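You operate a simulated robot arm through the tools that you are given. There is no shell and no other tool.

You run a simulated two-armed robot. Do the job below in one go: nothing can be reset, and whatever is moved stays where it is left.

JOB
Flatten the curled film on the board under the red and blue weights, then put them back.
Fine: weigh both ends down till they stay flat. Set down upright: red weight, blue weight.

The check looks at the end state, three seconds after you hand in, the way a careful person would. Anything else that was tipped, shoved, dropped, spilled or broken makes it a failure.

ROBOT AND FRAMES
Two 7-joint arms with fingered hands on one trunk that stands fixed in place. Base frame: the origin is at the foot of the trunk, x ahead of it, y to its left, z up; the work surface is at about z = 800. Lengths are in mm, angles in degrees, forces in N, time in s.
The left shoulder is at [50, 214, 869], the right one opposite. With the tool pointing down near the work surface each hand reaches from about 400 to 900 mm from the base axis, measured 20 degrees to its own side. Payload 3 kg a hand.
Tool frame (each hand has its own): the origin (TCP) lies between the finger pads and is the grasp point; the fingertips stand 26 mm ahead of it; z points along the fingers, y is the line along which they close. The gripper opens to 132 mm. The gripper's body begins 73 mm behind the TCP. The gripper is a hand of 3 fingers: y runs from the thumb to the fingers, the wrist lies at [0, 0, -229] in the tool frame, and closing takes about 1.5 s.
Orientation is that of the tool frame in the base frame, as a unit quaternion [x, y, z, w]. With the fingers straight down and closing along the base's y, the tool's x points along the base's -x, its y along +y and its z along -z.

CONTROLS
- The arms move only by the tool send_rows. It takes "left_moves", "right_moves" or both (then of equal length, played together; a hand with none holds still); each is a list of rows, each a list of 7 numbers: the shift along the base's x, y, z in cm, then the turn, a rotation vector about the base's x, y, z in degrees, then the opening, from 0 (shut) to 1 (fully open). In form: [[dx, dy, dz, rx, ry, rz, fingers], ...]. A call has 1 to 20 rows; each row is the pose to reach, as a shift and turn from the pose commanded when the call began. A row lasts 0.2 s, in which the tool goes at most 50 mm and 8.6 degrees; a call with a longer step from one row to the next is refused whole, and so is a gripper value outside its range. A pose out of reach is approached as far as the arm can. The call stops where the force on the tool passes 40 N (or 10 N more than at its start, if that is more) or the arm is blocked; 0.2 s more then pass. Each finger travels about 72 mm/s and halts on what it meets, pressing with about 28 N; the grip force reading is that of the motor and also rises with nothing between the fingers. The clock runs only during rows and for 0.2 s after the last one: add rows that repeat a pose to give the fingers time. The reply holds the time, the measured pose of the TCP, the force on the tool along the base axes, the opening and the grip force, in the units named above and with some noise, with the torque about the TCP (base axes, N m) and any sound that the robot's microphone picked up.
- Cameras (640 x 400 px; columns grow to the right, rows downward): "scene" is now at [27.4, -13.8, 1490.3]; the picture's right is [-0.16, -0.99, 0.00], its down [-0.72, 0.12, -0.68] and it looks along [0.67, -0.11, -0.73] (base axes); focal length 357 px, centre (320, 200). "left" rides on the left gripper at [-62, 3, -92] in its tool frame; the picture's right is [-0.05, -1.00, 0.00], its down [0.83, -0.04, -0.55] and it looks along [0.55, -0.03, 0.83] (tool axes); focal length 230 px, centre (320, 200). "right" rides on the right gripper at [62, 3, -92] in its tool frame; the picture's right is [-0.05, 1.00, 0.00], its down [-0.83, -0.04, -0.55] and it looks along [-0.55, -0.03, 0.83] (tool axes); focal length 230 px, centre (320, 200). There is no depth. A picture from a camera that has moved, and an enlarged one, comes with that camera's place and axes in the base frame and with its lens.
- camera(camera): a new picture of that camera. It takes no simulated time.
- grasp_type(shape, hand): the hand has 3 fingers and takes this shape, open, in about a second: jaw (thumb against the fingers, like two jaws); tri (thumb and two fingers); tip (a fingertip pinch); poke (one finger out to press); point (the index stretched); flat (the hand flat); cup (the hand cupped); fist (a fist). The gripper value then closes the fingers along that shape, each until it touches; the sizes above hold for jaw. It gives what a move gives, with no picture.
- pan_tilt(pan, tilt): turns the head with the scene camera to pan (to the left, within 86 degrees either way) and tilt (down, from -29 to 69), counted from straight ahead of the robot. It gives what a move gives.
- inspect(camera, box): a new picture of the part [left, top, right, bottom] of that camera's present view, enlarged. It takes no simulated time.
- hand_in(): hands the job in; it is judged then, once.

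Places have to be worked out from the pictures, the camera data and where the tool is seen. Open the grippers and draw the arms clear of the work before you hand the job in, unless the task says otherwise.

The tools are called after "Call:" by a JSON object that holds its "name" and its "arguments". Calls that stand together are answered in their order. send_rows: Moves the arms, as the interface text tells. Its arguments: {"type":"object","properties":{"left_moves":{"type":"array","items":{"type":"array","items":{"type":"number"}}},"right_moves":{"type":"array","items":{"type":"array","items":{"type":"number"}}}},"required":[]} The other tools are called the same way: grasp_type (shape, hand) gives the hand a shape; pan_tilt (pan, tilt) turns the head that bears the scene camera; camera (camera) takes a picture; inspect (camera, box) takes an enlarged picture of a part of a camera's view; hand_in () hands the job in.

At the start:

```text
clock: 0.0
left_tcp_pos: [576.2, 254.0, 1089.5]
left_tool_rot: [0.0, 1.0, 0.0, 0.0]
left_contact_force: [0.2, -0.3, 0.6]
left_wrist_torque: [-0.03, -0.02, 0.03]
left_grip_width: 131.8
left_gripper_force: 0.0
left_shape: jaw
right_tcp_pos: [559.7, -288.5, 1114.8]
right_tool_rot: [0.0, 1.0, 0.0, 0.0]
right_contact_force: [0.1, -0.5, 0.3]
right_wrist_torque: [-0.03, -0.01, -0.02]
right_grip_width: 131.9
right_gripper_force: 0.1
right_shape: jaw
head pan, tilt: [-9.2, 47.1]
```

scene: 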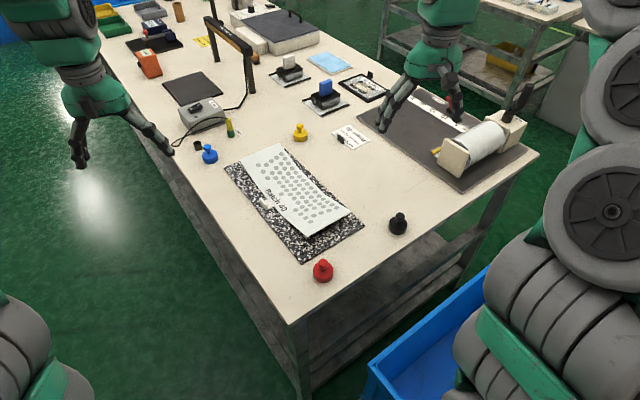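
right: 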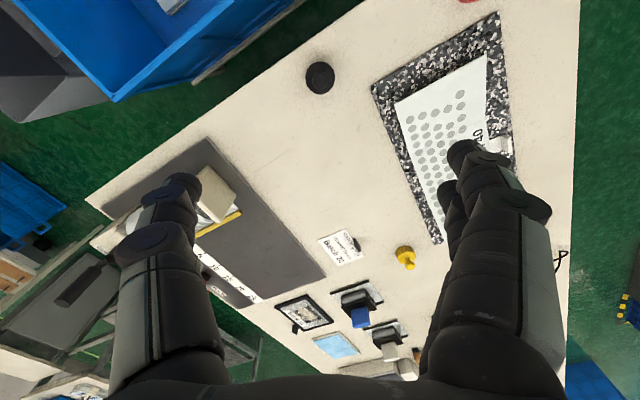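
left: 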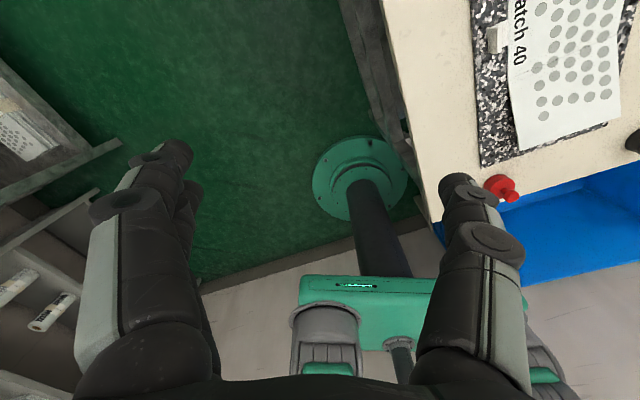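

I'll look closer at the board, the film and the weights before moving anything.

Call:
{"name": "inspect", "arguments": {"camera": "scene", "box": [180, 110, 420, 290]}}

Call:
{"name": "inspect", "arguments": {"camera": "scene", "box": [220, 140, 370, 260]}}

Call:
{"name": "inspect", "arguments": {"camera": "scene", "box": [160, 60, 400, 180]}}

```text
2.22 times, centred on (300, 200) of scene
camera zoom: at [27.4, -13.8, 1490.3], right [-0.16, -0.99, 0.0], down [-0.72, 0.12, -0.68], along [0.67, -0.11, -0.73], focal length 794 px, centre (364, 200)
```

zoom: 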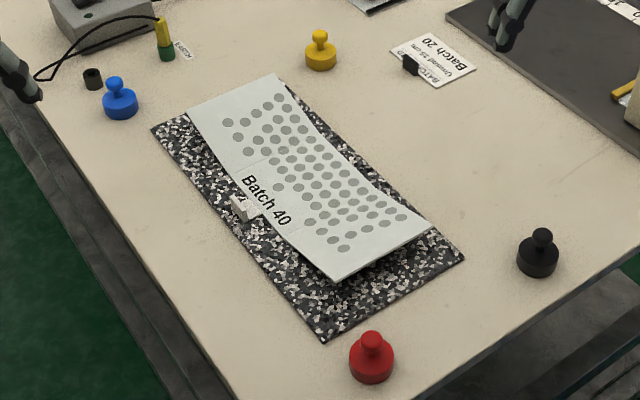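

```text
3.33 times, centred on (295, 200) of scene
camera zoom: at [27.4, -13.8, 1490.3], right [-0.16, -0.99, 0.0], down [-0.72, 0.12, -0.68], along [0.67, -0.11, -0.73], focal length 1190 px, centre (403, 200)
```

zoom: 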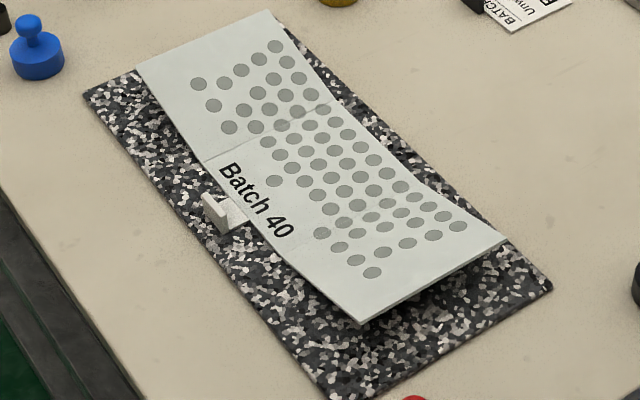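

```text
2.67 times, centred on (280, 120) of scene
camera zoom: at [27.4, -13.8, 1490.3], right [-0.16, -0.99, 0.0], down [-0.72, 0.12, -0.68], along [0.67, -0.11, -0.73], focal length 952 px, centre (427, 413)
```

zoom: 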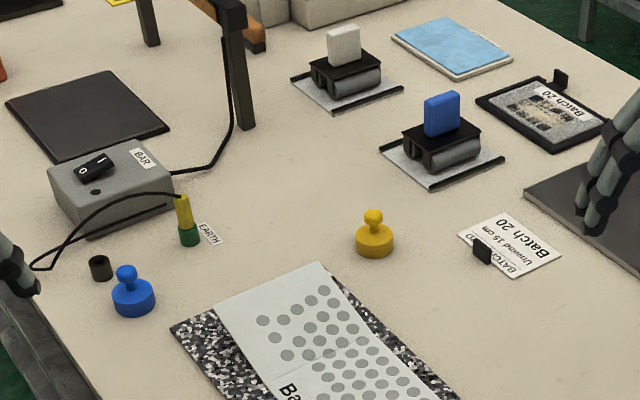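

The red weight appears to be at about (439, -89) and the blue one at about (873, 177), each with a body of roughly 44 mm and a knob near z 842. The film lies along a line turned about 26° from x, centred near (697, -48), with both ends curled up. I'll move each hand to hover above its weight and check these numbers.

Call:
{"name": "send_rows", "arguments": {"left_moves": [[3.7, -1, -1.6, 0, 0, 0, 1], [7.4, -1.9, -3.2, 0, 0, 0, 1], [11.1, -2.9, -4.9, 0, 0, 0, 1], [14.8, -3.9, -6.5, 0, 0, 0, 1], [18.5, -4.8, -8.1, 0, 0, 0, 1], [22.3, -5.8, -9.8, 0, 0, 0, 1], [26, -6.7, -11.4, 0, 0, 0, 0.8], [29.7, -7.7, -13, 0, 0, 0, 0.7], [29.7, -7.7, -13, 0, 0, 0, 0.6]], "right_moves": [[-1.5, 2.5, -1.9, 0, 0, 0, 1], [-3, 5, -3.8, 0, 0, 0, 1], [-4.5, 7.5, -5.8, 0, 0, 0, 1], [-6, 10, -7.7, 0, 0, 0, 1], [-7.5, 12.5, -9.7, 0, 0, 0, 1], [-9, 15, -11.6, 0, 0, 0, 1], [-10.6, 17.5, -13.5, 0, 0, 0, 0.8], [-12.1, 20, -15.5, 0, 0, 0, 0.7], [-12.1, 20, -15.5, 0, 0, 0, 0.6]]}}

Call:
{"name": "camera", "arguments": {"camera": "scene"}}

Call:
{"name": "camera", "arguments": {"camera": "left"}}

Call:
{"name": "camera", "arguments": {"camera": "right"}}

```text
clock: 2.0
left_tcp_pos: [822.8, 179.3, 957.3]
left_tool_rot: [0.0, 1.0, 0.0, 0.0]
left_contact_force: [-0.2, -0.7, -0.1]
left_wrist_torque: [0.02, -0.04, 0.0]
left_grip_width: 79.6
left_gripper_force: 0.1
left_shape: jaw
left hand out of reach, approached as far as the arm can: row 7, 8, 9
right_tcp_pos: [439.6, -88.5, 958.3]
right_tool_rot: [0.0, 1.0, -0.001, 0.0]
right_contact_force: [0.2, 0.4, -0.2]
right_wrist_torque: [0.04, 0.02, 0.04]
right_grip_width: 79.7
right_gripper_force: 0.0
right_shape: jaw
head pan, tilt: [-9.2, 47.1]
```

```text
taken
```

scene: 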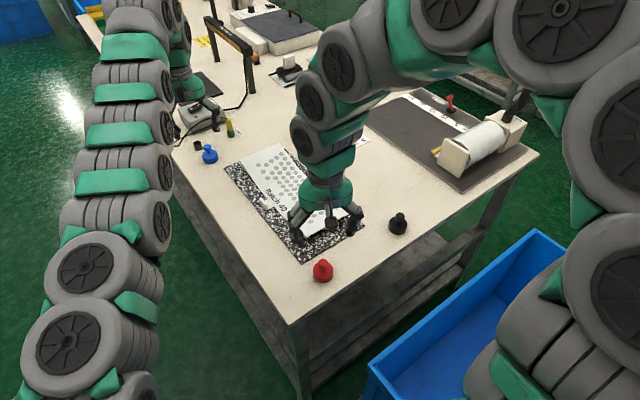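

```text
taken
camera left: at [884.8, 181.8, 1050.3], right [0.05, -1.0, 0.0], down [-0.83, -0.04, 0.56], along [-0.55, -0.03, -0.83], focal length 230 px, centre (320, 200)
```

left: 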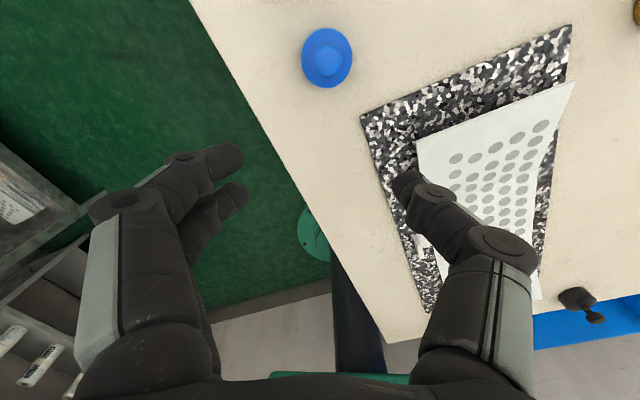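

```text
taken
camera right: at [376.6, -86.3, 1052.2], right [0.05, 1.0, 0.0], down [0.83, -0.04, 0.56], along [0.55, -0.03, -0.83], focal length 230 px, centre (320, 200)
```

right: 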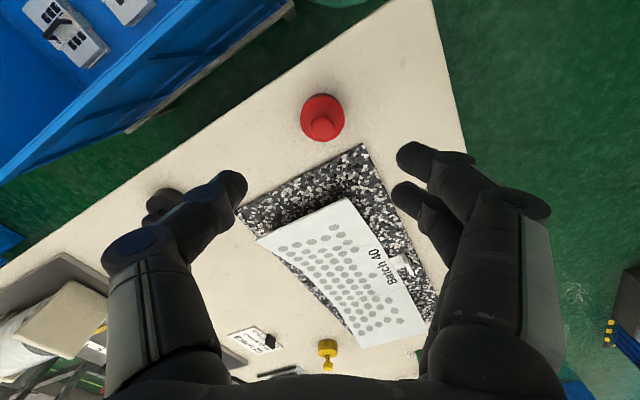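

The right hand is above red. The left stopped short at x=823, because blue at about (875, 175) is out of reach with the fingers straight down, so I'll tilt that hand forward. First I'll zoom in on the weights' shape.

Call:
{"name": "inspect", "arguments": {"camera": "right", "box": [280, 80, 376, 140]}}

Call:
{"name": "inspect", "arguments": {"camera": "scene", "box": [290, 240, 354, 280]}}

Call:
{"name": "inspect", "arguments": {"camera": "scene", "box": [170, 120, 250, 170]}}

Call:
{"name": "inspect", "arguments": {"camera": "left", "box": [280, 20, 376, 100]}}

```text
6.67 times, centred on (328, 110) of right
camera zoom: at [376.6, -86.3, 1052.2], right [0.05, 1.0, 0.0], down [0.83, -0.04, 0.56], along [0.55, -0.03, -0.83], focal length 1534 px, centre (267, 800)
```

zoom: 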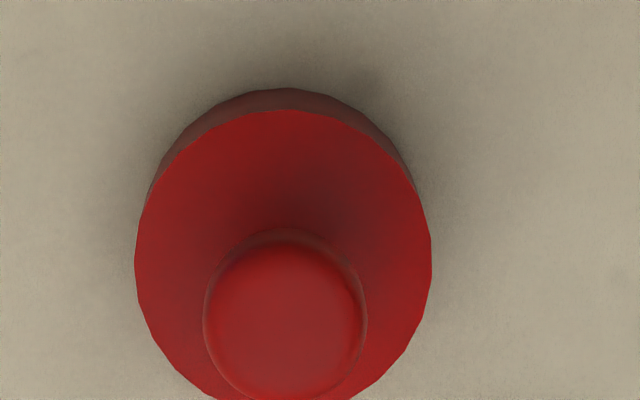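

```text
10.00 times, centred on (322, 260) of scene
camera zoom: at [27.5, -13.8, 1490.3], right [-0.16, -0.99, 0.0], down [-0.72, 0.12, -0.68], along [0.67, -0.11, -0.73], focal length 3571 px, centre (300, -400)
```

zoom: 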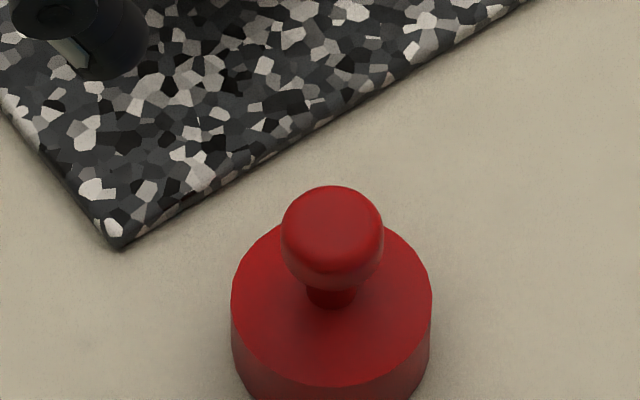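

```text
8.00 times, centred on (210, 145) of scene
camera zoom: at [27.5, -13.8, 1490.3], right [-0.16, -0.99, 0.0], down [-0.72, 0.12, -0.68], along [0.67, -0.11, -0.73], focal length 2857 px, centre (1200, 640)
```

zoom: 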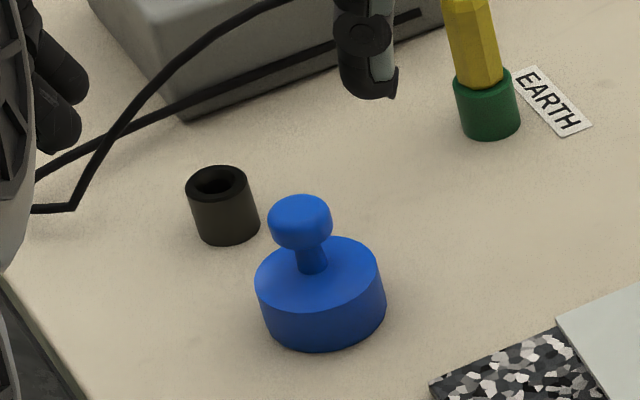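

```text
5.00 times, centred on (328, 60) of left
camera zoom: at [884.8, 181.8, 1050.3], right [0.05, -1.0, 0.0], down [-0.83, -0.04, 0.56], along [-0.55, -0.03, -0.83], focal length 1150 px, centre (280, 900)
```

zoom: 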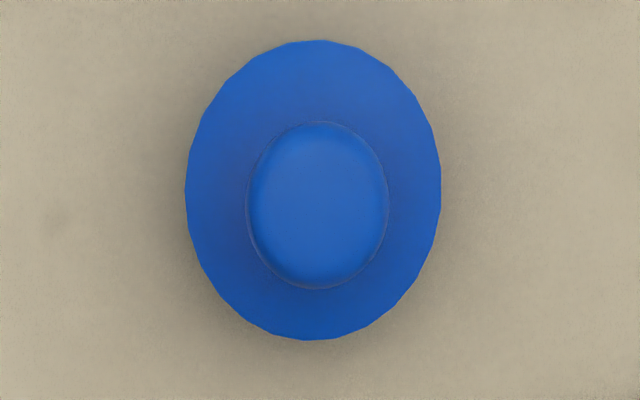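

The weights have a body about 44 mm wide and 17 mm high, with a knob about 22 mm wide centred around z 842; red is at (439, -88) and blue at (876, 175). I'll lower both hands to about z=900, with the left one tilted 11° forward to reach.

Call:
{"name": "send_rows", "arguments": {"left_moves": [[0.1, 0, -1, 0, -5, 0, 0.6], [0.2, -0.1, -2.5, 0, -11, 0, 0.6], [0.28, -0.2, -4.5, 0, -11, 0, 0.55], [0.28, -0.2, -5.95, 0, -11, 0, 0.5], [0.28, -0.2, -5.95, 0, -11, 0, 0.5]], "right_moves": [[0, 0, -1, 0, 0, 0, 0.6], [0, 0, -2.5, 0, 0, 0, 0.6], [0, 0.05, -4, 0, 0, 0, 0.55], [0, 0.05, -5.8, 0, 0, 0, 0.5], [0, 0.05, -5.8, 0, 0, 0, 0.5]]}}

Call:
{"name": "camera", "arguments": {"camera": "left"}}

Call:
{"name": "camera", "arguments": {"camera": "right"}}

Call:
{"name": "camera", "arguments": {"camera": "scene"}}

```text
clock: 3.2
left_tcp_pos: [827.7, 177.9, 898.4]
left_tool_rot: [0.0, 0.995, 0.0, 0.096]
left_contact_force: [-1.0, 0.1, 0.3]
left_wrist_torque: [0.02, -0.01, 0.0]
left_grip_width: 66.6
left_gripper_force: 0.0
left_shape: jaw
right_tcp_pos: [440.6, -88.4, 900.3]
right_tool_rot: [-0.001, 1.0, 0.0, 0.001]
right_contact_force: [-0.1, 0.5, 0.6]
right_wrist_torque: [0.03, -0.08, 0.01]
right_grip_width: 66.5
right_gripper_force: 0.1
right_shape: jaw
head pan, tilt: [-9.2, 47.1]
```

```text
taken
camera left: at [869.8, 179.6, 1001.4], right [0.05, -1.0, 0.01], down [-0.92, -0.04, 0.39], along [-0.38, -0.03, -0.92], focal length 230 px, centre (320, 200)
```

left: 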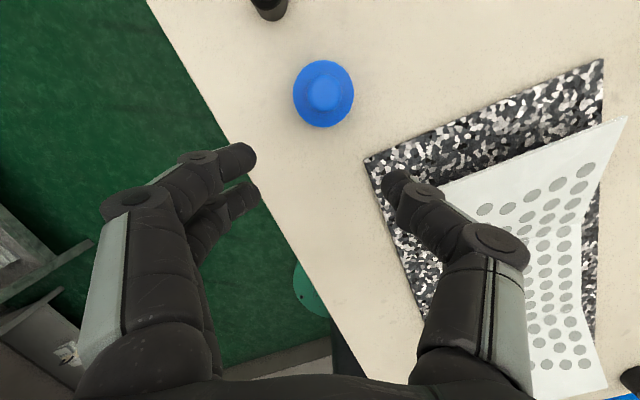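

```text
taken
camera right: at [377.0, -86.4, 993.5], right [0.05, 1.0, 0.0], down [0.83, -0.04, 0.56], along [0.55, -0.03, -0.83], focal length 230 px, centre (320, 200)
```

right: 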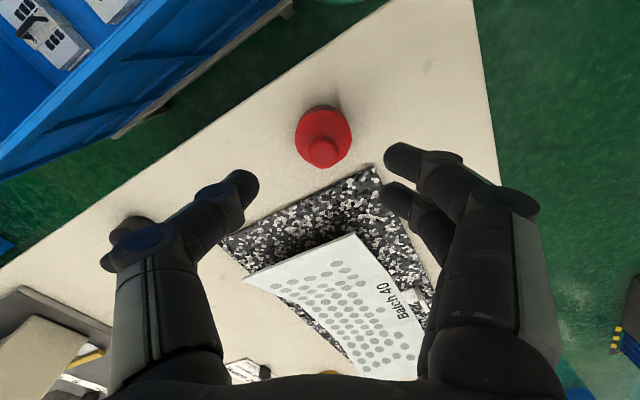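

```text
taken
```

scene: 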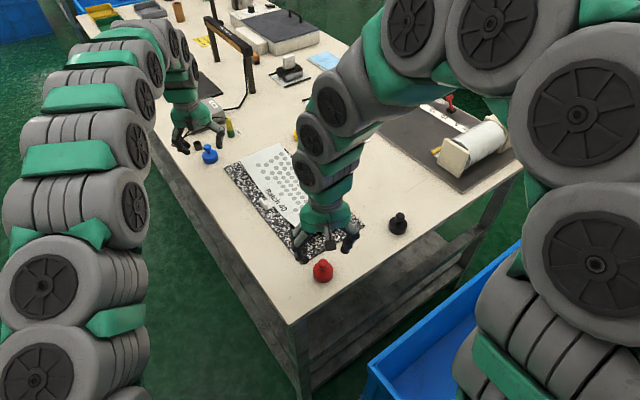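

The readings show the left command was clipped at the reach limit. From (828, 178) I'll go the remaining 48 mm to blue at this tilt and lower the right hand onto red's knob.

Call:
{"name": "send_rows", "arguments": {"left_moves": [[1.5, -0.1, 0, 0, -2, 0, 0.5], [3.2, -0.2, 0, 0, -3, 0, 0.5], [4.83, -0.3, 0, 0, -4, 0, 0.5], [4.83, -0.3, 0, 0, -4, 0, 0.5]], "right_moves": [[-0.05, 0.03, -1.5, 0, 0, 0, 0.5], [-0.15, 0.05, -3, 0, 0, 0, 0.5], [-0.2, 0.07, -4, 0, 0, 0, 0.5], [-0.2, 0.07, -4.8, 0, 0, 0, 0.5]]}}

Call:
{"name": "camera", "arguments": {"camera": "left"}}

Call:
{"name": "camera", "arguments": {"camera": "right"}}

Call:
{"name": "inspect", "arguments": {"camera": "scene", "box": [270, 210, 382, 290]}}

Call:
{"name": "inspect", "arguments": {"camera": "scene", "box": [150, 100, 262, 180]}}

```text
clock: 4.2
left_tcp_pos: [876.4, 173.7, 897.8]
left_tool_rot: [-0.001, 0.991, 0.0, 0.13]
left_contact_force: [0.2, -0.5, -0.4]
left_wrist_torque: [0.02, 0.0, 0.02]
left_grip_width: 66.6
left_gripper_force: 0.0
left_shape: jaw
right_tcp_pos: [436.4, -87.7, 851.3]
right_tool_rot: [0.001, 1.0, 0.0, 0.0]
right_contact_force: [0.1, -0.3, 0.0]
right_wrist_torque: [0.04, -0.04, 0.01]
right_grip_width: 66.5
right_gripper_force: 0.0
right_shape: jaw
head pan, tilt: [-9.2, 47.1]
```

```text
taken
camera left: at [911.7, 176.1, 1003.4], right [0.05, -1.0, 0.01], down [-0.95, -0.04, 0.32], along [-0.32, -0.03, -0.95], focal length 230 px, centre (320, 200)
```

left: 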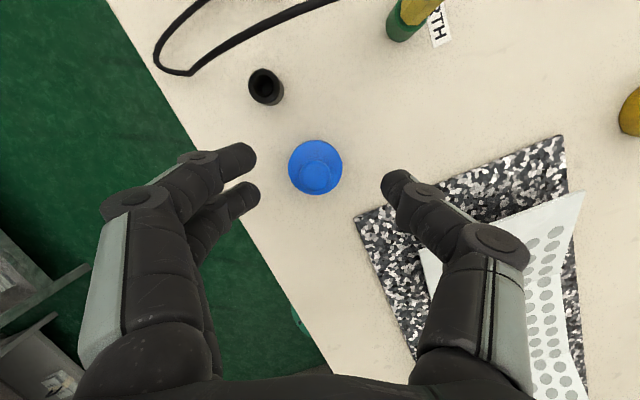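

```text
taken
camera right: at [373.9, -86.1, 945.1], right [0.05, 1.0, 0.0], down [0.83, -0.04, 0.56], along [0.55, -0.03, -0.83], focal length 230 px, centre (320, 200)
```

right: 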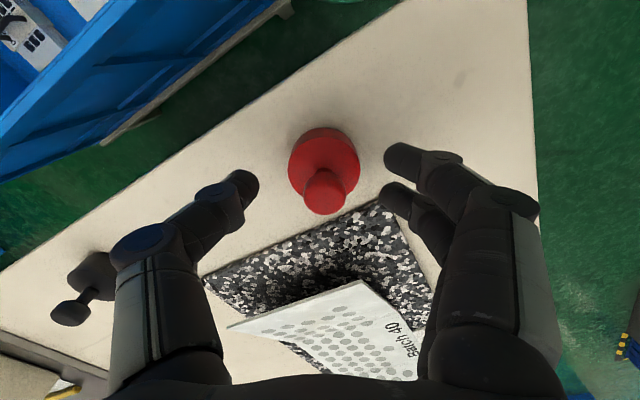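

```text
5.00 times, centred on (326, 250) of scene
camera zoom: at [27.5, -13.8, 1490.3], right [-0.16, -0.99, 0.0], down [-0.72, 0.12, -0.68], along [0.67, -0.11, -0.73], focal length 1786 px, centre (290, -50)
```

zoom: 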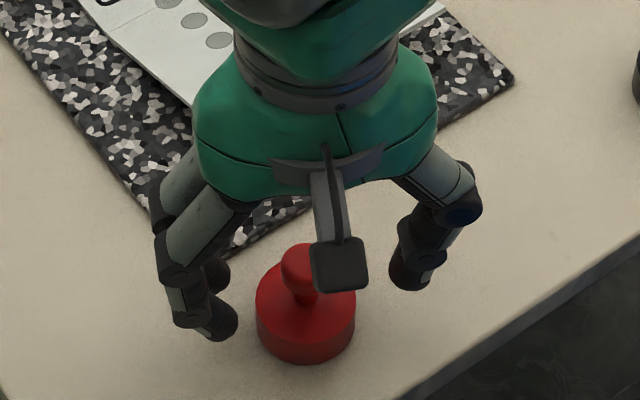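

```text
5.00 times, centred on (206, 140) of scene
camera zoom: at [27.5, -13.8, 1490.3], right [-0.16, -0.99, 0.0], down [-0.72, 0.12, -0.68], along [0.67, -0.11, -0.73], focal length 1786 px, centre (890, 500)
```

zoom: 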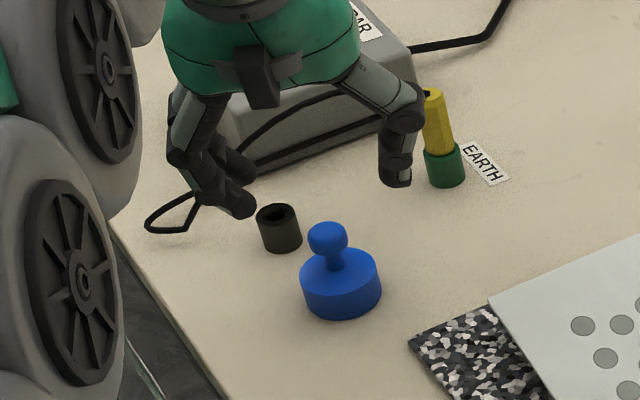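

Red's knob sits on the tool axis between the right fingers, and blue's knob at (877, 175) is under the left hand. I'll close the right hand on red while the left lowers onto blue's knob.

Call:
{"name": "send_rows", "arguments": {"left_moves": [[-0.06, 0.1, -1.5, 0, 0, 0, 0.5], [-0.15, 0.12, -3, 0, 0, 0, 0.5], [-0.24, 0.12, -4, 0, 0, 0, 0.5], [-0.24, 0.12, -4.4, 0, 0, 0, 0.5], [-0.24, 0.12, -4.4, 0, 0, 0, 0.5], [-0.24, 0.12, -4.4, 0, 0, 0, 0.5]], "right_moves": [[0.1, 0, 0, 0, 0, 0, 0.4], [0.1, 0, 0, 0, 0, 0, 0.3], [0.1, 0, 0, 0, 0, 0, 0.2], [0.1, 0, 0, 0, 0, 0, 0.1], [0.1, 0, 0, 0, 0, 0, 0.05], [0.1, 0, 0, 0, 0, 0, 0.0]]}}

Call:
{"name": "camera", "arguments": {"camera": "left"}}

Call:
{"name": "camera", "arguments": {"camera": "right"}}

Call:
{"name": "inspect", "arguments": {"camera": "scene", "box": [150, 100, 262, 180]}}

```text
clock: 5.6
left_tcp_pos: [872.2, 175.3, 854.9]
left_tool_rot: [0.0, 0.991, 0.0, 0.131]
left_contact_force: [0.3, 0.4, -0.1]
left_wrist_torque: [-0.04, 0.01, -0.01]
left_grip_width: 66.6
left_gripper_force: 0.1
left_shape: jaw
right_tcp_pos: [437.6, -89.2, 851.5]
right_tool_rot: [0.0, 1.0, 0.0, 0.0]
right_contact_force: [-0.2, 1.0, -2.5]
right_wrist_torque: [0.0, -0.01, 0.02]
right_grip_width: 2.4
right_gripper_force: 28.5
right_shape: jaw
head pan, tilt: [-9.2, 47.1]
```

```text
taken
camera left: at [908.5, 177.5, 960.0], right [0.05, -1.0, 0.01], down [-0.95, -0.04, 0.32], along [-0.32, -0.03, -0.95], focal length 230 px, centre (320, 200)
```

left: 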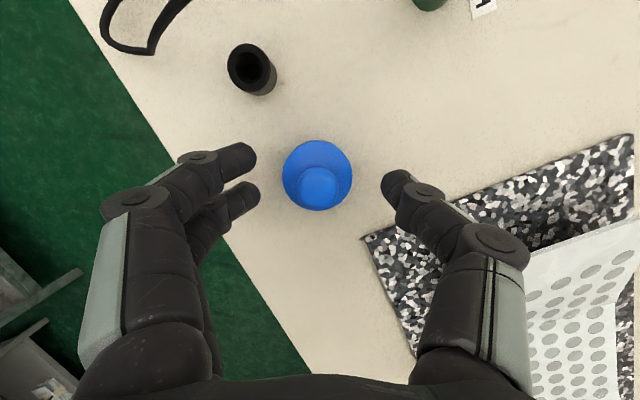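

```text
taken
camera right: at [374.7, -85.9, 945.5], right [0.05, 1.0, 0.0], down [0.83, -0.04, 0.55], along [0.55, -0.03, -0.83], focal length 230 px, centre (320, 200)
```

right: 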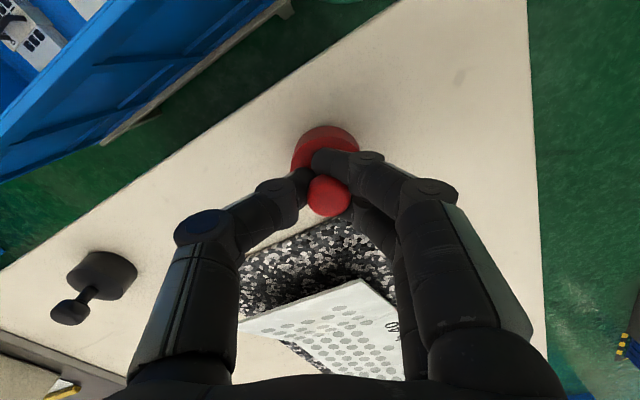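

```text
5.00 times, centred on (206, 140) of scene
camera zoom: at [27.5, -13.8, 1490.3], right [-0.16, -0.99, 0.0], down [-0.72, 0.12, -0.68], along [0.67, -0.11, -0.73], focal length 1786 px, centre (890, 500)
```

zoom: 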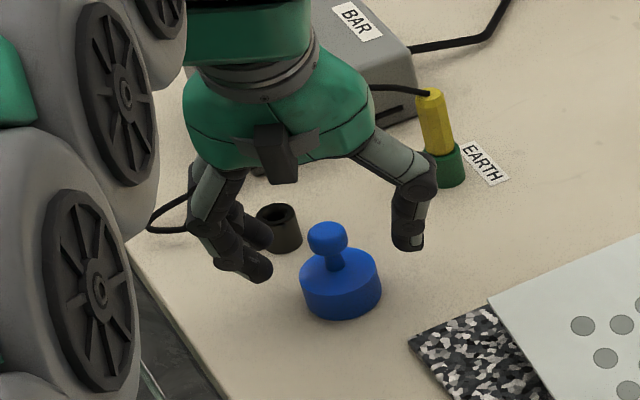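

The right fingers closed to 2.4 mm, so I need to see whether they caged the stem under red's knob or missed it.

Call:
{"name": "inspect", "arguments": {"camera": "right", "box": [260, 110, 400, 230]}}

Call:
{"name": "inspect", "arguments": {"camera": "scene", "box": [280, 220, 364, 280]}}

```text
3.33 times, centred on (330, 170) of right
camera zoom: at [374.7, -85.9, 945.5], right [0.05, 1.0, 0.0], down [0.83, -0.04, 0.55], along [0.55, -0.03, -0.83], focal length 767 px, centre (287, 300)
```

zoom: 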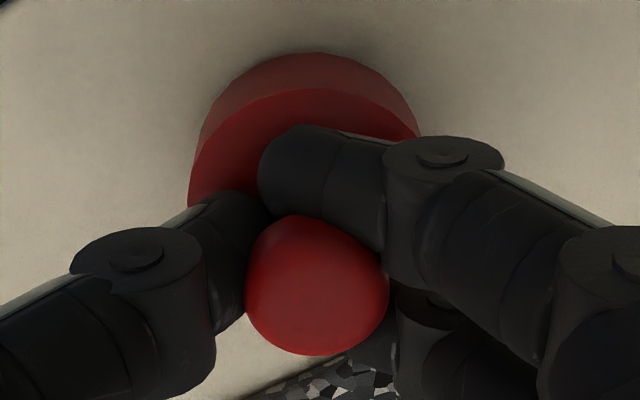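

```text
6.67 times, centred on (322, 250) of scene
camera zoom: at [27.5, -13.8, 1490.3], right [-0.16, -0.99, 0.0], down [-0.72, 0.12, -0.68], along [0.67, -0.11, -0.73], focal length 2381 px, centre (307, -133)
```

zoom: 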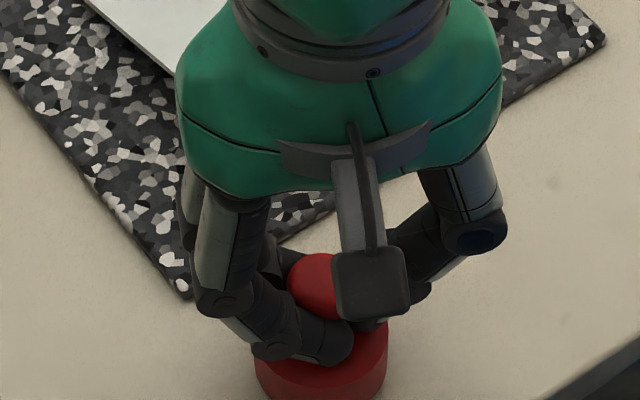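

The right fingertips enclose red's stem just under the knob, with thumb and two fingers on three sides, which looks like a good cage. I'll reduce the left tilt to about 8° and close it on blue the same way, while lifting red slightly to test the hold.

Call:
{"name": "send_rows", "arguments": {"left_moves": [[0.1, 0, 0, 0, 4, 0, 0.5], [0.15, -0.03, -0.1, 0, 7, 0, 0.5], [0.15, -0.03, -0.1, 0, 7, 0, 0.5], [0.15, -0.03, -0.1, 0, 7, 0, 0.4], [0.15, -0.03, -0.1, 0, 7, 0, 0.3], [0.15, -0.03, -0.1, 0, 7, 0, 0.2], [0.15, -0.03, -0.1, 0, 7, 0, 0.1], [0.15, -0.03, -0.1, 0, 7, 0, 0.0], [0.15, -0.03, -0.1, 0, 7, 0, 0.0]], "right_moves": [[0, 0, 0, 0, 0, 0, 0], [0, 0, 0, 0, 0, 0, 0], [0, 0, 0.3, 0, 0, 0, 0], [0, 0, 0.6, 0, 0, 0, 0], [0, 0, 0.9, 0, 0, 0, 0], [0, 0, 1.3, 0, 0, 0, 0], [0, 0, 1.8, 0, 0, 0, 0], [0, 0, 2.3, 0, 0, 0, 0], [0, 0, 2.3, 0, 0, 0, 0]]}}

Call:
{"name": "camera", "arguments": {"camera": "left"}}

Call:
{"name": "camera", "arguments": {"camera": "right"}}

Call:
{"name": "inspect", "arguments": {"camera": "scene", "box": [270, 210, 382, 290]}}

Call:
{"name": "inspect", "arguments": {"camera": "scene", "box": [150, 100, 262, 180]}}

```text
clock: 7.6
left_tcp_pos: [874.1, 175.4, 853.4]
left_tool_rot: [0.0, 0.998, -0.001, 0.07]
left_contact_force: [0.0, -0.6, -2.1]
left_wrist_torque: [0.0, -0.02, 0.01]
left_grip_width: 4.6
left_gripper_force: 28.0
left_shape: jaw
right_tcp_pos: [436.8, -87.2, 875.2]
right_tool_rot: [0.0, 1.0, 0.0, 0.0]
right_contact_force: [0.6, -0.7, -2.9]
right_wrist_torque: [0.0, -0.03, -0.01]
right_grip_width: 2.2
right_gripper_force: 28.2
right_shape: jaw
head pan, tilt: [-9.2, 47.1]
```

```text
taken
camera left: at [922.8, 177.6, 953.4], right [0.05, -1.0, 0.01], down [-0.9, -0.04, 0.43], along [-0.43, -0.03, -0.9], focal length 230 px, centre (320, 200)
```

left: 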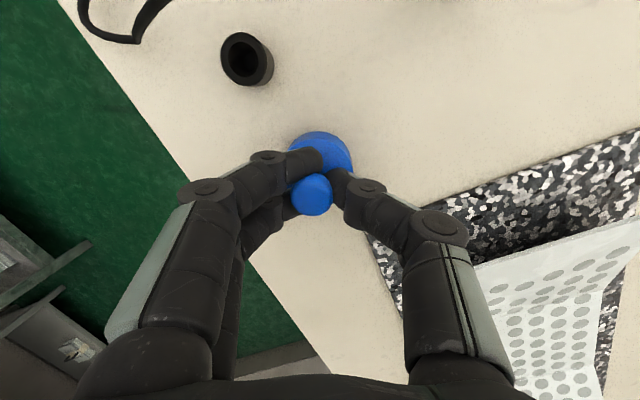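

```text
taken
camera right: at [374.7, -85.4, 968.5], right [0.05, 1.0, 0.0], down [0.83, -0.04, 0.55], along [0.55, -0.03, -0.83], focal length 230 px, centre (320, 200)
```

right: 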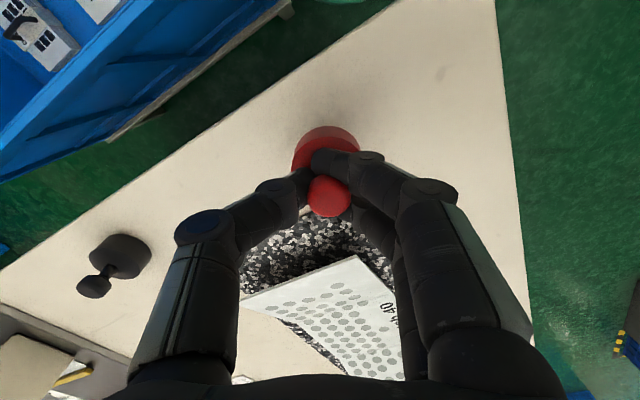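

```text
5.00 times, centred on (326, 250) of scene
camera zoom: at [27.5, -13.8, 1490.3], right [-0.16, -0.99, 0.0], down [-0.72, 0.12, -0.68], along [0.67, -0.11, -0.73], focal length 1786 px, centre (290, -50)
```

zoom: 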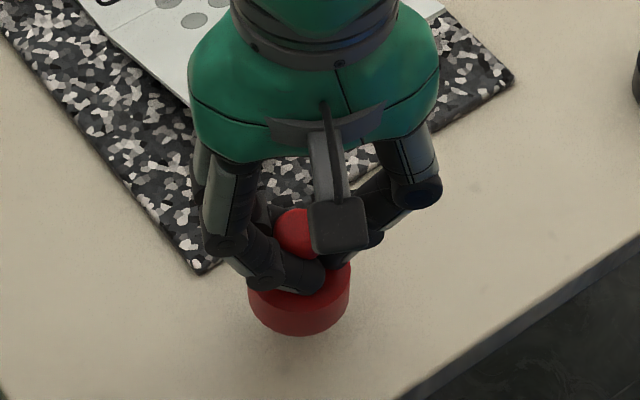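

```text
5.00 times, centred on (206, 140) of scene
camera zoom: at [27.5, -13.8, 1490.3], right [-0.16, -0.99, 0.0], down [-0.72, 0.12, -0.68], along [0.67, -0.11, -0.73], focal length 1786 px, centre (890, 500)
```

zoom: 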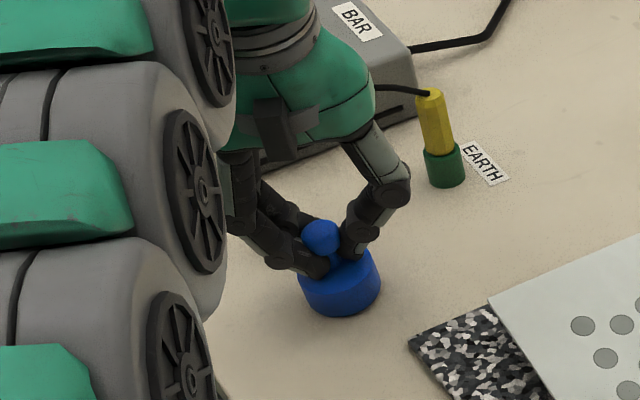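

Red hangs upright in the right hand and weighs about 0.3 kg; blue is gripped. Triangulating a film corner puts the curled ends about 37 mm above the table. I'll lift both weights well clear and carry red over the near film end at about (569, -109).

Call:
{"name": "send_rows", "arguments": {"left_moves": [[0, 0, 0.5, 0, 0, 0, 0], [0, 0, 1, 0, 0, 0, 0], [-0.2, 0, 1.8, 0, 0, 0, 0], [-0.5, 0, 2.6, 0, 0, 0, 0], [-0.8, 0, 3.4, 0, 0, 0, 0], [-1.1, 0, 4.2, 0, 0, 0, 0], [-1.5, 0, 5, 0, 0, 0, 0], [-2, 0, 5.5, 0, 0, 0, 0], [-2, 0, 5.5, 0, 0, 0, 0]], "right_moves": [[0, 0, 1, 0, 0, 0, 0], [0, 0, 2.5, 0, 0, 0, 0], [0.5, 0, 4, 0, 0, 0, 0], [2.5, -0.4, 4.5, 0, 0, 0, 0], [5, -0.9, 4.5, 0, 0, 0, 0], [7.5, -1.4, 4.5, 0, 0, 0, 0], [10, -1.9, 4.5, 0, 0, 0, 0], [12.9, -2.4, 4.5, 0, 0, 0, 0], [12.9, -2.4, 4.5, 0, 0, 0, 0]]}}

Call:
{"name": "camera", "arguments": {"camera": "left"}}

Call:
{"name": "camera", "arguments": {"camera": "right"}}

Call:
{"name": "camera", "arguments": {"camera": "scene"}}

Call:
{"name": "inspect", "arguments": {"camera": "scene", "box": [150, 90, 262, 170]}}

```text
clock: 9.6
left_tcp_pos: [855.2, 177.1, 907.3]
left_tool_rot: [0.0, 0.998, 0.0, 0.068]
left_contact_force: [0.0, 0.0, -2.9]
left_wrist_torque: [0.01, 0.01, 0.04]
left_grip_width: 4.6
left_gripper_force: 28.4
left_shape: jaw
right_tcp_pos: [565.9, -112.2, 920.9]
right_tool_rot: [-0.001, 1.0, 0.0, 0.0]
right_contact_force: [-0.2, 0.1, -2.5]
right_wrist_torque: [-0.02, 0.03, 0.02]
right_grip_width: 2.3
right_gripper_force: 28.5
right_shape: jaw
head pan, tilt: [-9.2, 47.1]
```

```text
taken
camera left: at [903.7, 178.1, 1008.6], right [0.05, -1.0, 0.01], down [-0.9, -0.04, 0.43], along [-0.43, -0.03, -0.9], focal length 230 px, centre (320, 200)
```

left: 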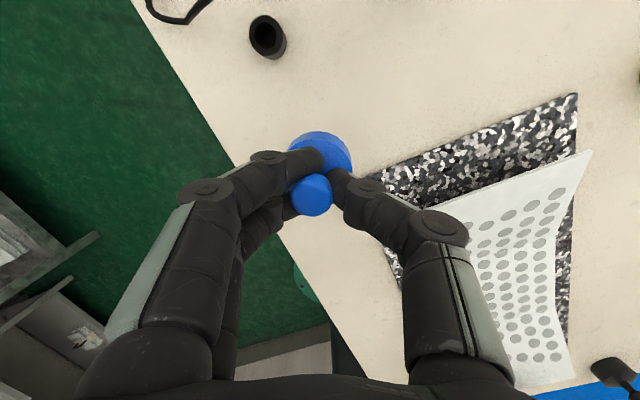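

```text
taken
camera right: at [502.8, -109.9, 1014.4], right [0.05, 1.0, 0.0], down [0.83, -0.04, 0.56], along [0.55, -0.03, -0.83], focal length 230 px, centre (320, 200)
```

right: 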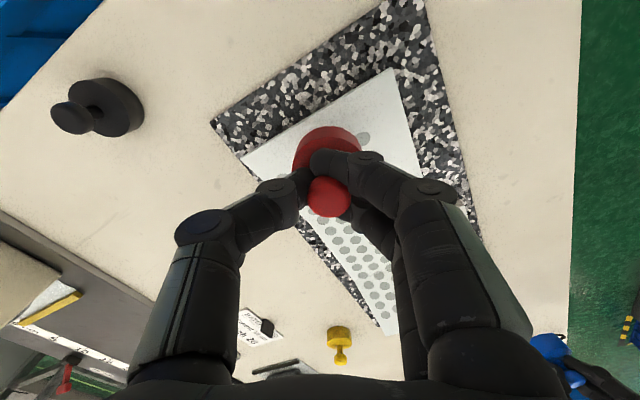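

```text
taken
```

scene: 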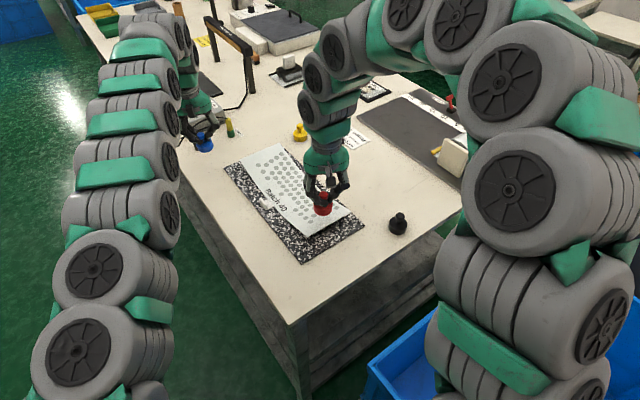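

```text
5.00 times, centred on (206, 130) of scene
camera zoom: at [27.5, -13.8, 1490.3], right [-0.16, -0.99, 0.0], down [-0.72, 0.12, -0.68], along [0.67, -0.11, -0.73], focal length 1786 px, centre (890, 550)
```

zoom: 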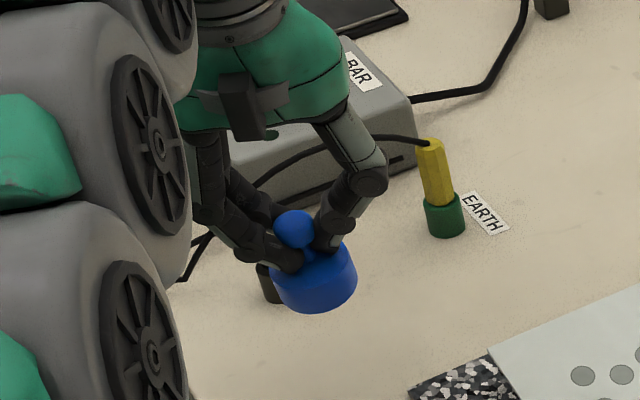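

Both weights hang upright, and red is over the near film end, about 25 mm inside the edge and centred across the width. I'll lower it slowly onto the film and watch the force, with the left hand holding still.

Call:
{"name": "send_rows", "arguments": {"right_moves": [[-0.1, -0.15, -2, 0, 0, 0, 0], [-0.2, -0.3, -3.5, 0, 0, 0, 0], [-0.2, -0.3, -4.2, 0, 0, 0, 0], [-0.2, -0.3, -4.8, 0, 0, 0, 0], [-0.2, -0.3, -5.4, 0, 0, 0, 0], [-0.2, -0.3, -5.9, 0, 0, 0, 0], [-0.2, -0.3, -6.1, 0, 0, 0, 0], [-0.2, -0.3, -6.1, 0, 0, 0, 0]]}}

Call:
{"name": "camera", "arguments": {"camera": "right"}}

Call:
{"name": "inspect", "arguments": {"camera": "scene", "box": [220, 140, 380, 260]}}

```text
clock: 11.4
left_tcp_pos: [855.0, 175.7, 909.6]
left_tool_rot: [0.0, 0.998, 0.001, 0.07]
left_contact_force: [-0.1, -0.5, -2.6]
left_wrist_torque: [-0.01, 0.03, 0.05]
left_grip_width: 4.6
left_gripper_force: 28.3
left_shape: jaw
right_tcp_pos: [564.8, -115.5, 860.2]
right_tool_rot: [-0.001, 1.0, 0.0, 0.0]
right_contact_force: [0.5, -0.4, -3.1]
right_wrist_torque: [-0.04, 0.03, 0.0]
right_grip_width: 2.2
right_gripper_force: 27.7
right_shape: jaw
head pan, tilt: [-9.2, 47.1]
```

```text
taken
camera right: at [501.8, -112.5, 953.2], right [0.05, 1.0, 0.0], down [0.83, -0.04, 0.56], along [0.55, -0.03, -0.83], focal length 230 px, centre (320, 200)
```

right: 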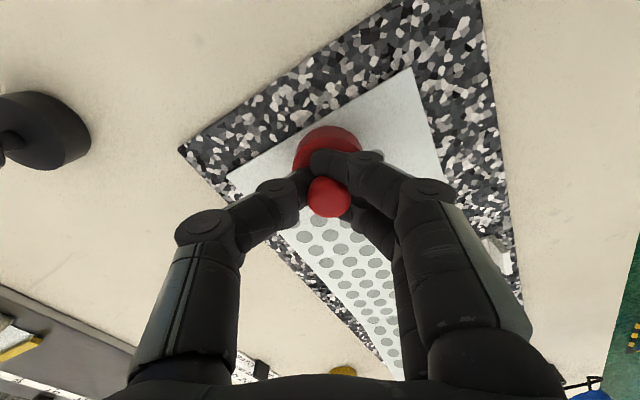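

```text
3.33 times, centred on (300, 200) of scene
camera zoom: at [27.5, -13.8, 1490.3], right [-0.16, -0.99, 0.0], down [-0.72, 0.12, -0.68], along [0.67, -0.11, -0.73], focal length 1190 px, centre (387, 200)
```

zoom: 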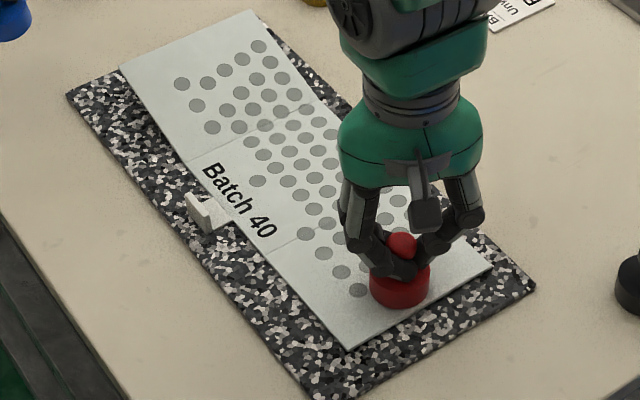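

The film is nearly flat under red and there's no reaction force yet. I'll go down in fine steps to find the board.

Call:
{"name": "send_rows", "arguments": {"right_moves": [[0, 0, -0.1, 0, 0, 0, 0], [0, 0, -0.2, 0, 0, 0, 0], [0, 0, -0.3, 0, 0, 0, 0]]}}

```text
clock: 12.2
left_tcp_pos: [855.2, 175.2, 907.9]
left_tool_rot: [-0.001, 0.998, 0.0, 0.07]
left_contact_force: [-0.4, 0.0, -1.7]
left_wrist_torque: [0.02, 0.0, 0.01]
left_grip_width: 4.6
left_gripper_force: 28.3
left_shape: jaw
right_tcp_pos: [565.5, -113.8, 857.0]
right_tool_rot: [0.0, 1.0, 0.0, 0.0]
right_contact_force: [0.2, -1.6, 1.4]
right_wrist_torque: [-0.01, -0.02, -0.04]
right_grip_width: 2.4
right_gripper_force: 27.8
right_shape: jaw
head pan, tilt: [-9.2, 47.1]
```

The force went from -3 to +1.4 N, so red is resting on the board through the film. I'll release it and raise the right hand straight up.

Call:
{"name": "send_rows", "arguments": {"right_moves": [[0, 0, 0, 0, 0, 0, 0.1], [0, 0, 0, 0, 0, 0, 0.25], [0, 0, 0, 0, 0, 0, 0.4], [0, 0, 0, 0, 0, 0, 0.5], [0, 0, 0, 0, 0, 0, 0.5]]}}

Call:
{"name": "camera", "arguments": {"camera": "right"}}

Call:
{"name": "inspect", "arguments": {"camera": "scene", "box": [220, 140, 380, 260]}}

```text
clock: 13.4
left_tcp_pos: [854.8, 174.4, 909.0]
left_tool_rot: [0.0, 0.998, 0.001, 0.07]
left_contact_force: [0.4, -0.1, -1.9]
left_wrist_torque: [0.03, -0.06, 0.0]
left_grip_width: 4.6
left_gripper_force: 27.8
left_shape: jaw
right_tcp_pos: [565.3, -114.7, 857.7]
right_tool_rot: [0.0, 1.0, 0.0, 0.0]
right_contact_force: [1.3, -4.7, 22.1]
right_wrist_torque: [0.33, -0.07, -0.03]
right_grip_width: 58.1
right_gripper_force: 0.1
right_shape: jaw
head pan, tilt: [-9.2, 47.1]
```

```text
taken
camera right: at [501.8, -112.5, 950.6], right [0.05, 1.0, 0.0], down [0.83, -0.04, 0.56], along [0.56, -0.03, -0.83], focal length 230 px, centre (320, 200)
```

right: 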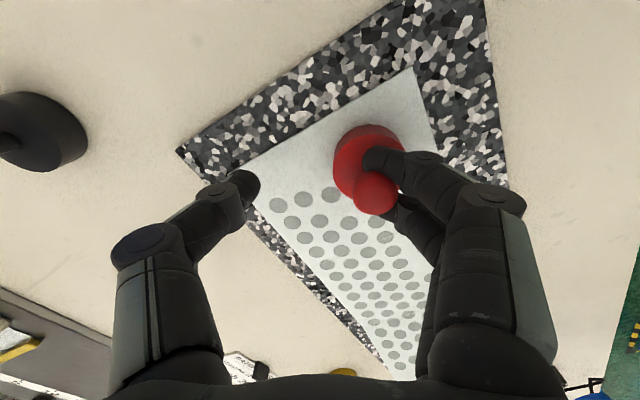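

```text
3.33 times, centred on (300, 200) of scene
camera zoom: at [27.3, -13.8, 1490.3], right [-0.16, -0.99, 0.0], down [-0.72, 0.12, -0.68], along [0.67, -0.11, -0.73], focal length 1190 px, centre (387, 200)
```

zoom: 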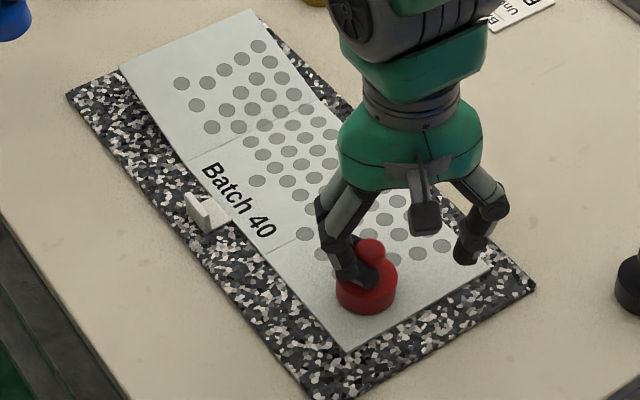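

While opening, the two fingers kept hold of red's stem and dragged it about 20 mm to +y. The 22 N upward force says the fingertips are pressing on the body top. I'll ease the hand up a few mm to take that pressure off.

Call:
{"name": "send_rows", "arguments": {"right_moves": [[0, 0, 0.1, 0, 0, 0, 0.5], [0, 0, 0.2, 0, 0, 0, 0.5], [0, 0, 0.3, 0, 0, 0, 0.5]]}}

Call:
{"name": "inspect", "arguments": {"camera": "right", "box": [300, 100, 460, 220]}}

Call:
{"name": "inspect", "arguments": {"camera": "scene", "box": [290, 190, 362, 240]}}

```text
clock: 14.2
left_tcp_pos: [855.8, 175.9, 907.6]
left_tool_rot: [-0.001, 0.998, 0.0, 0.07]
left_contact_force: [-0.4, 0.8, -3.6]
left_wrist_torque: [-0.02, 0.03, 0.0]
left_grip_width: 4.2
left_gripper_force: 27.9
left_shape: jaw
right_tcp_pos: [564.4, -114.8, 860.1]
right_tool_rot: [0.0, 1.0, 0.0, 0.001]
right_contact_force: [-0.3, -2.7, 7.3]
right_wrist_torque: [0.12, -0.14, -0.07]
right_grip_width: 61.4
right_gripper_force: 0.1
right_shape: jaw
head pan, tilt: [-9.2, 47.1]
```

```text
3.33 times, centred on (380, 160) of right
camera zoom: at [501.6, -112.3, 952.6], right [0.05, 1.0, 0.0], down [0.83, -0.04, 0.55], along [0.55, -0.03, -0.83], focal length 767 px, centre (120, 333)
```

zoom: 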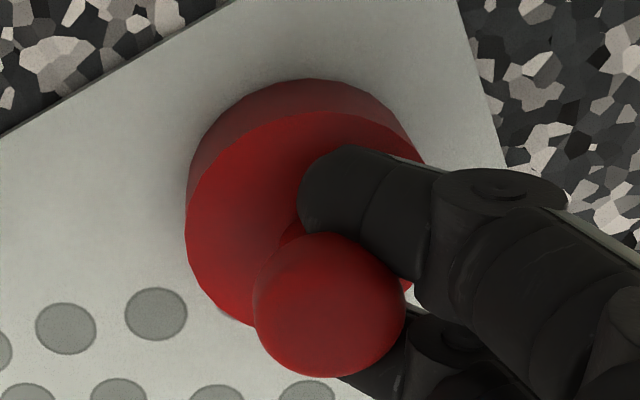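

```text
8.00 times, centred on (326, 215) of scene
camera zoom: at [27.4, -13.8, 1490.3], right [-0.16, -0.99, 0.0], down [-0.72, 0.12, -0.68], along [0.67, -0.11, -0.73], focal length 2857 px, centre (272, 80)
```

zoom: 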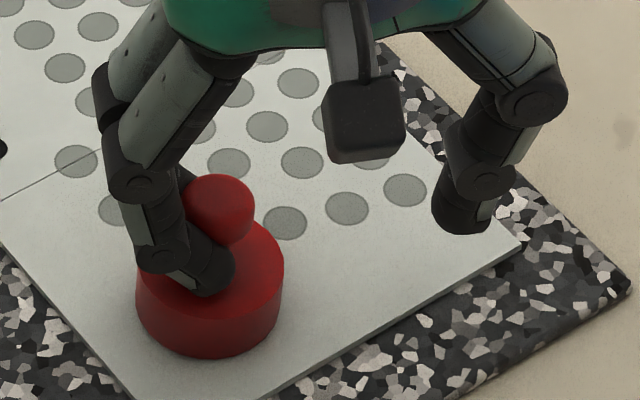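

The remaining force is 7 N, so I'll ease up another 2 mm and open a little more, to see whether the fingers slide off the stem.

Call:
{"name": "send_rows", "arguments": {"right_moves": [[0, 0, 0.1, 0, 0, 0, 0.5], [0, 0, 0.2, 0, 0, 0, 0.5], [0, 0, 0.2, 0, 0, 0, 0.53], [0, 0, 0.2, 0, 0, 0, 0.56], [0, 0, 0.2, 0, 0, 0, 0.6]]}}

Call:
{"name": "inspect", "arguments": {"camera": "right", "box": [300, 100, 460, 220]}}

Call:
{"name": "inspect", "arguments": {"camera": "scene", "box": [290, 190, 362, 240]}}

```text
clock: 15.4
left_tcp_pos: [854.9, 175.9, 908.0]
left_tool_rot: [0.0, 0.998, 0.001, 0.07]
left_contact_force: [0.7, -0.6, -2.1]
left_wrist_torque: [-0.04, 0.03, 0.01]
left_grip_width: 4.4
left_gripper_force: 27.8
left_shape: jaw
right_tcp_pos: [564.9, -114.3, 861.5]
right_tool_rot: [0.0, 1.0, 0.0, 0.0]
right_contact_force: [0.5, -1.1, 3.9]
right_wrist_torque: [-0.06, 0.02, 0.03]
right_grip_width: 75.4
right_gripper_force: 0.0
right_shape: jaw
head pan, tilt: [-9.2, 47.1]
```

```text
3.33 times, centred on (380, 160) of right
camera zoom: at [502.1, -112.5, 954.9], right [0.05, 1.0, 0.0], down [0.83, -0.04, 0.56], along [0.55, -0.03, -0.83], focal length 767 px, centre (120, 333)
```

zoom: 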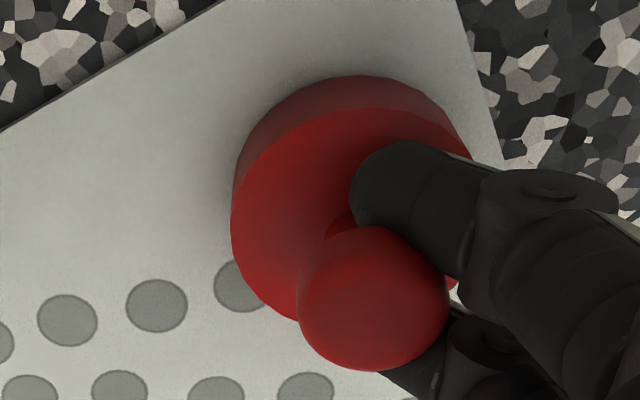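

```text
8.00 times, centred on (326, 215) of scene
camera zoom: at [27.5, -13.8, 1490.3], right [-0.16, -0.99, 0.0], down [-0.72, 0.12, -0.68], along [0.67, -0.11, -0.73], focal length 2857 px, centre (272, 80)
```

zoom: 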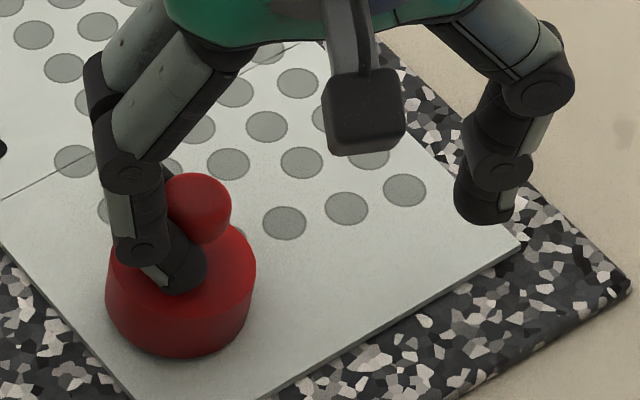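

The weight is still being carried along by the fingers, either pinched at the stem or hooked. I'll raise in small steps until the vertical force is neutral, to find how much play there is.

Call:
{"name": "send_rows", "arguments": {"right_moves": [[0, 0, 0.1, 0, 0, 0, 0.6], [0, 0, 0.2, 0, 0, 0, 0.6]]}}

Call:
{"name": "inspect", "arguments": {"camera": "scene", "box": [290, 190, 362, 240]}}

```text
clock: 16.0
left_tcp_pos: [856.6, 175.4, 908.6]
left_tool_rot: [0.001, 0.998, 0.0, 0.07]
left_contact_force: [0.5, 0.6, -2.3]
left_wrist_torque: [-0.01, -0.03, 0.0]
left_grip_width: 4.4
left_gripper_force: 27.9
left_shape: jaw
right_tcp_pos: [566.8, -113.6, 863.5]
right_tool_rot: [0.0, 1.0, 0.0, 0.0]
right_contact_force: [0.1, -0.4, -2.0]
right_wrist_torque: [-0.09, 0.01, 0.03]
right_grip_width: 78.0
right_gripper_force: 0.0
right_shape: jaw
head pan, tilt: [-9.2, 47.1]
```

```text
8.00 times, centred on (326, 215) of scene
camera zoom: at [27.5, -13.8, 1490.3], right [-0.16, -0.99, 0.0], down [-0.72, 0.12, -0.68], along [0.67, -0.11, -0.73], focal length 2857 px, centre (272, 80)
```

zoom: 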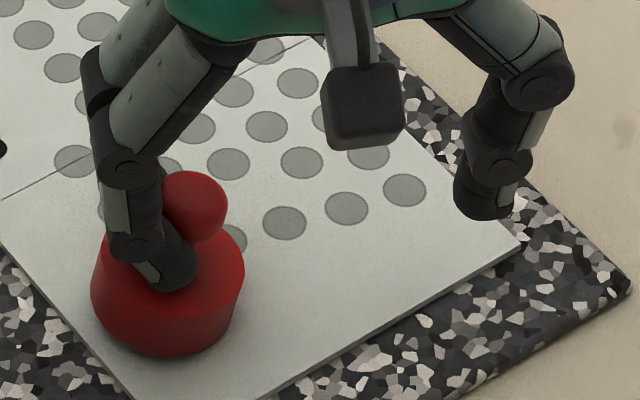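

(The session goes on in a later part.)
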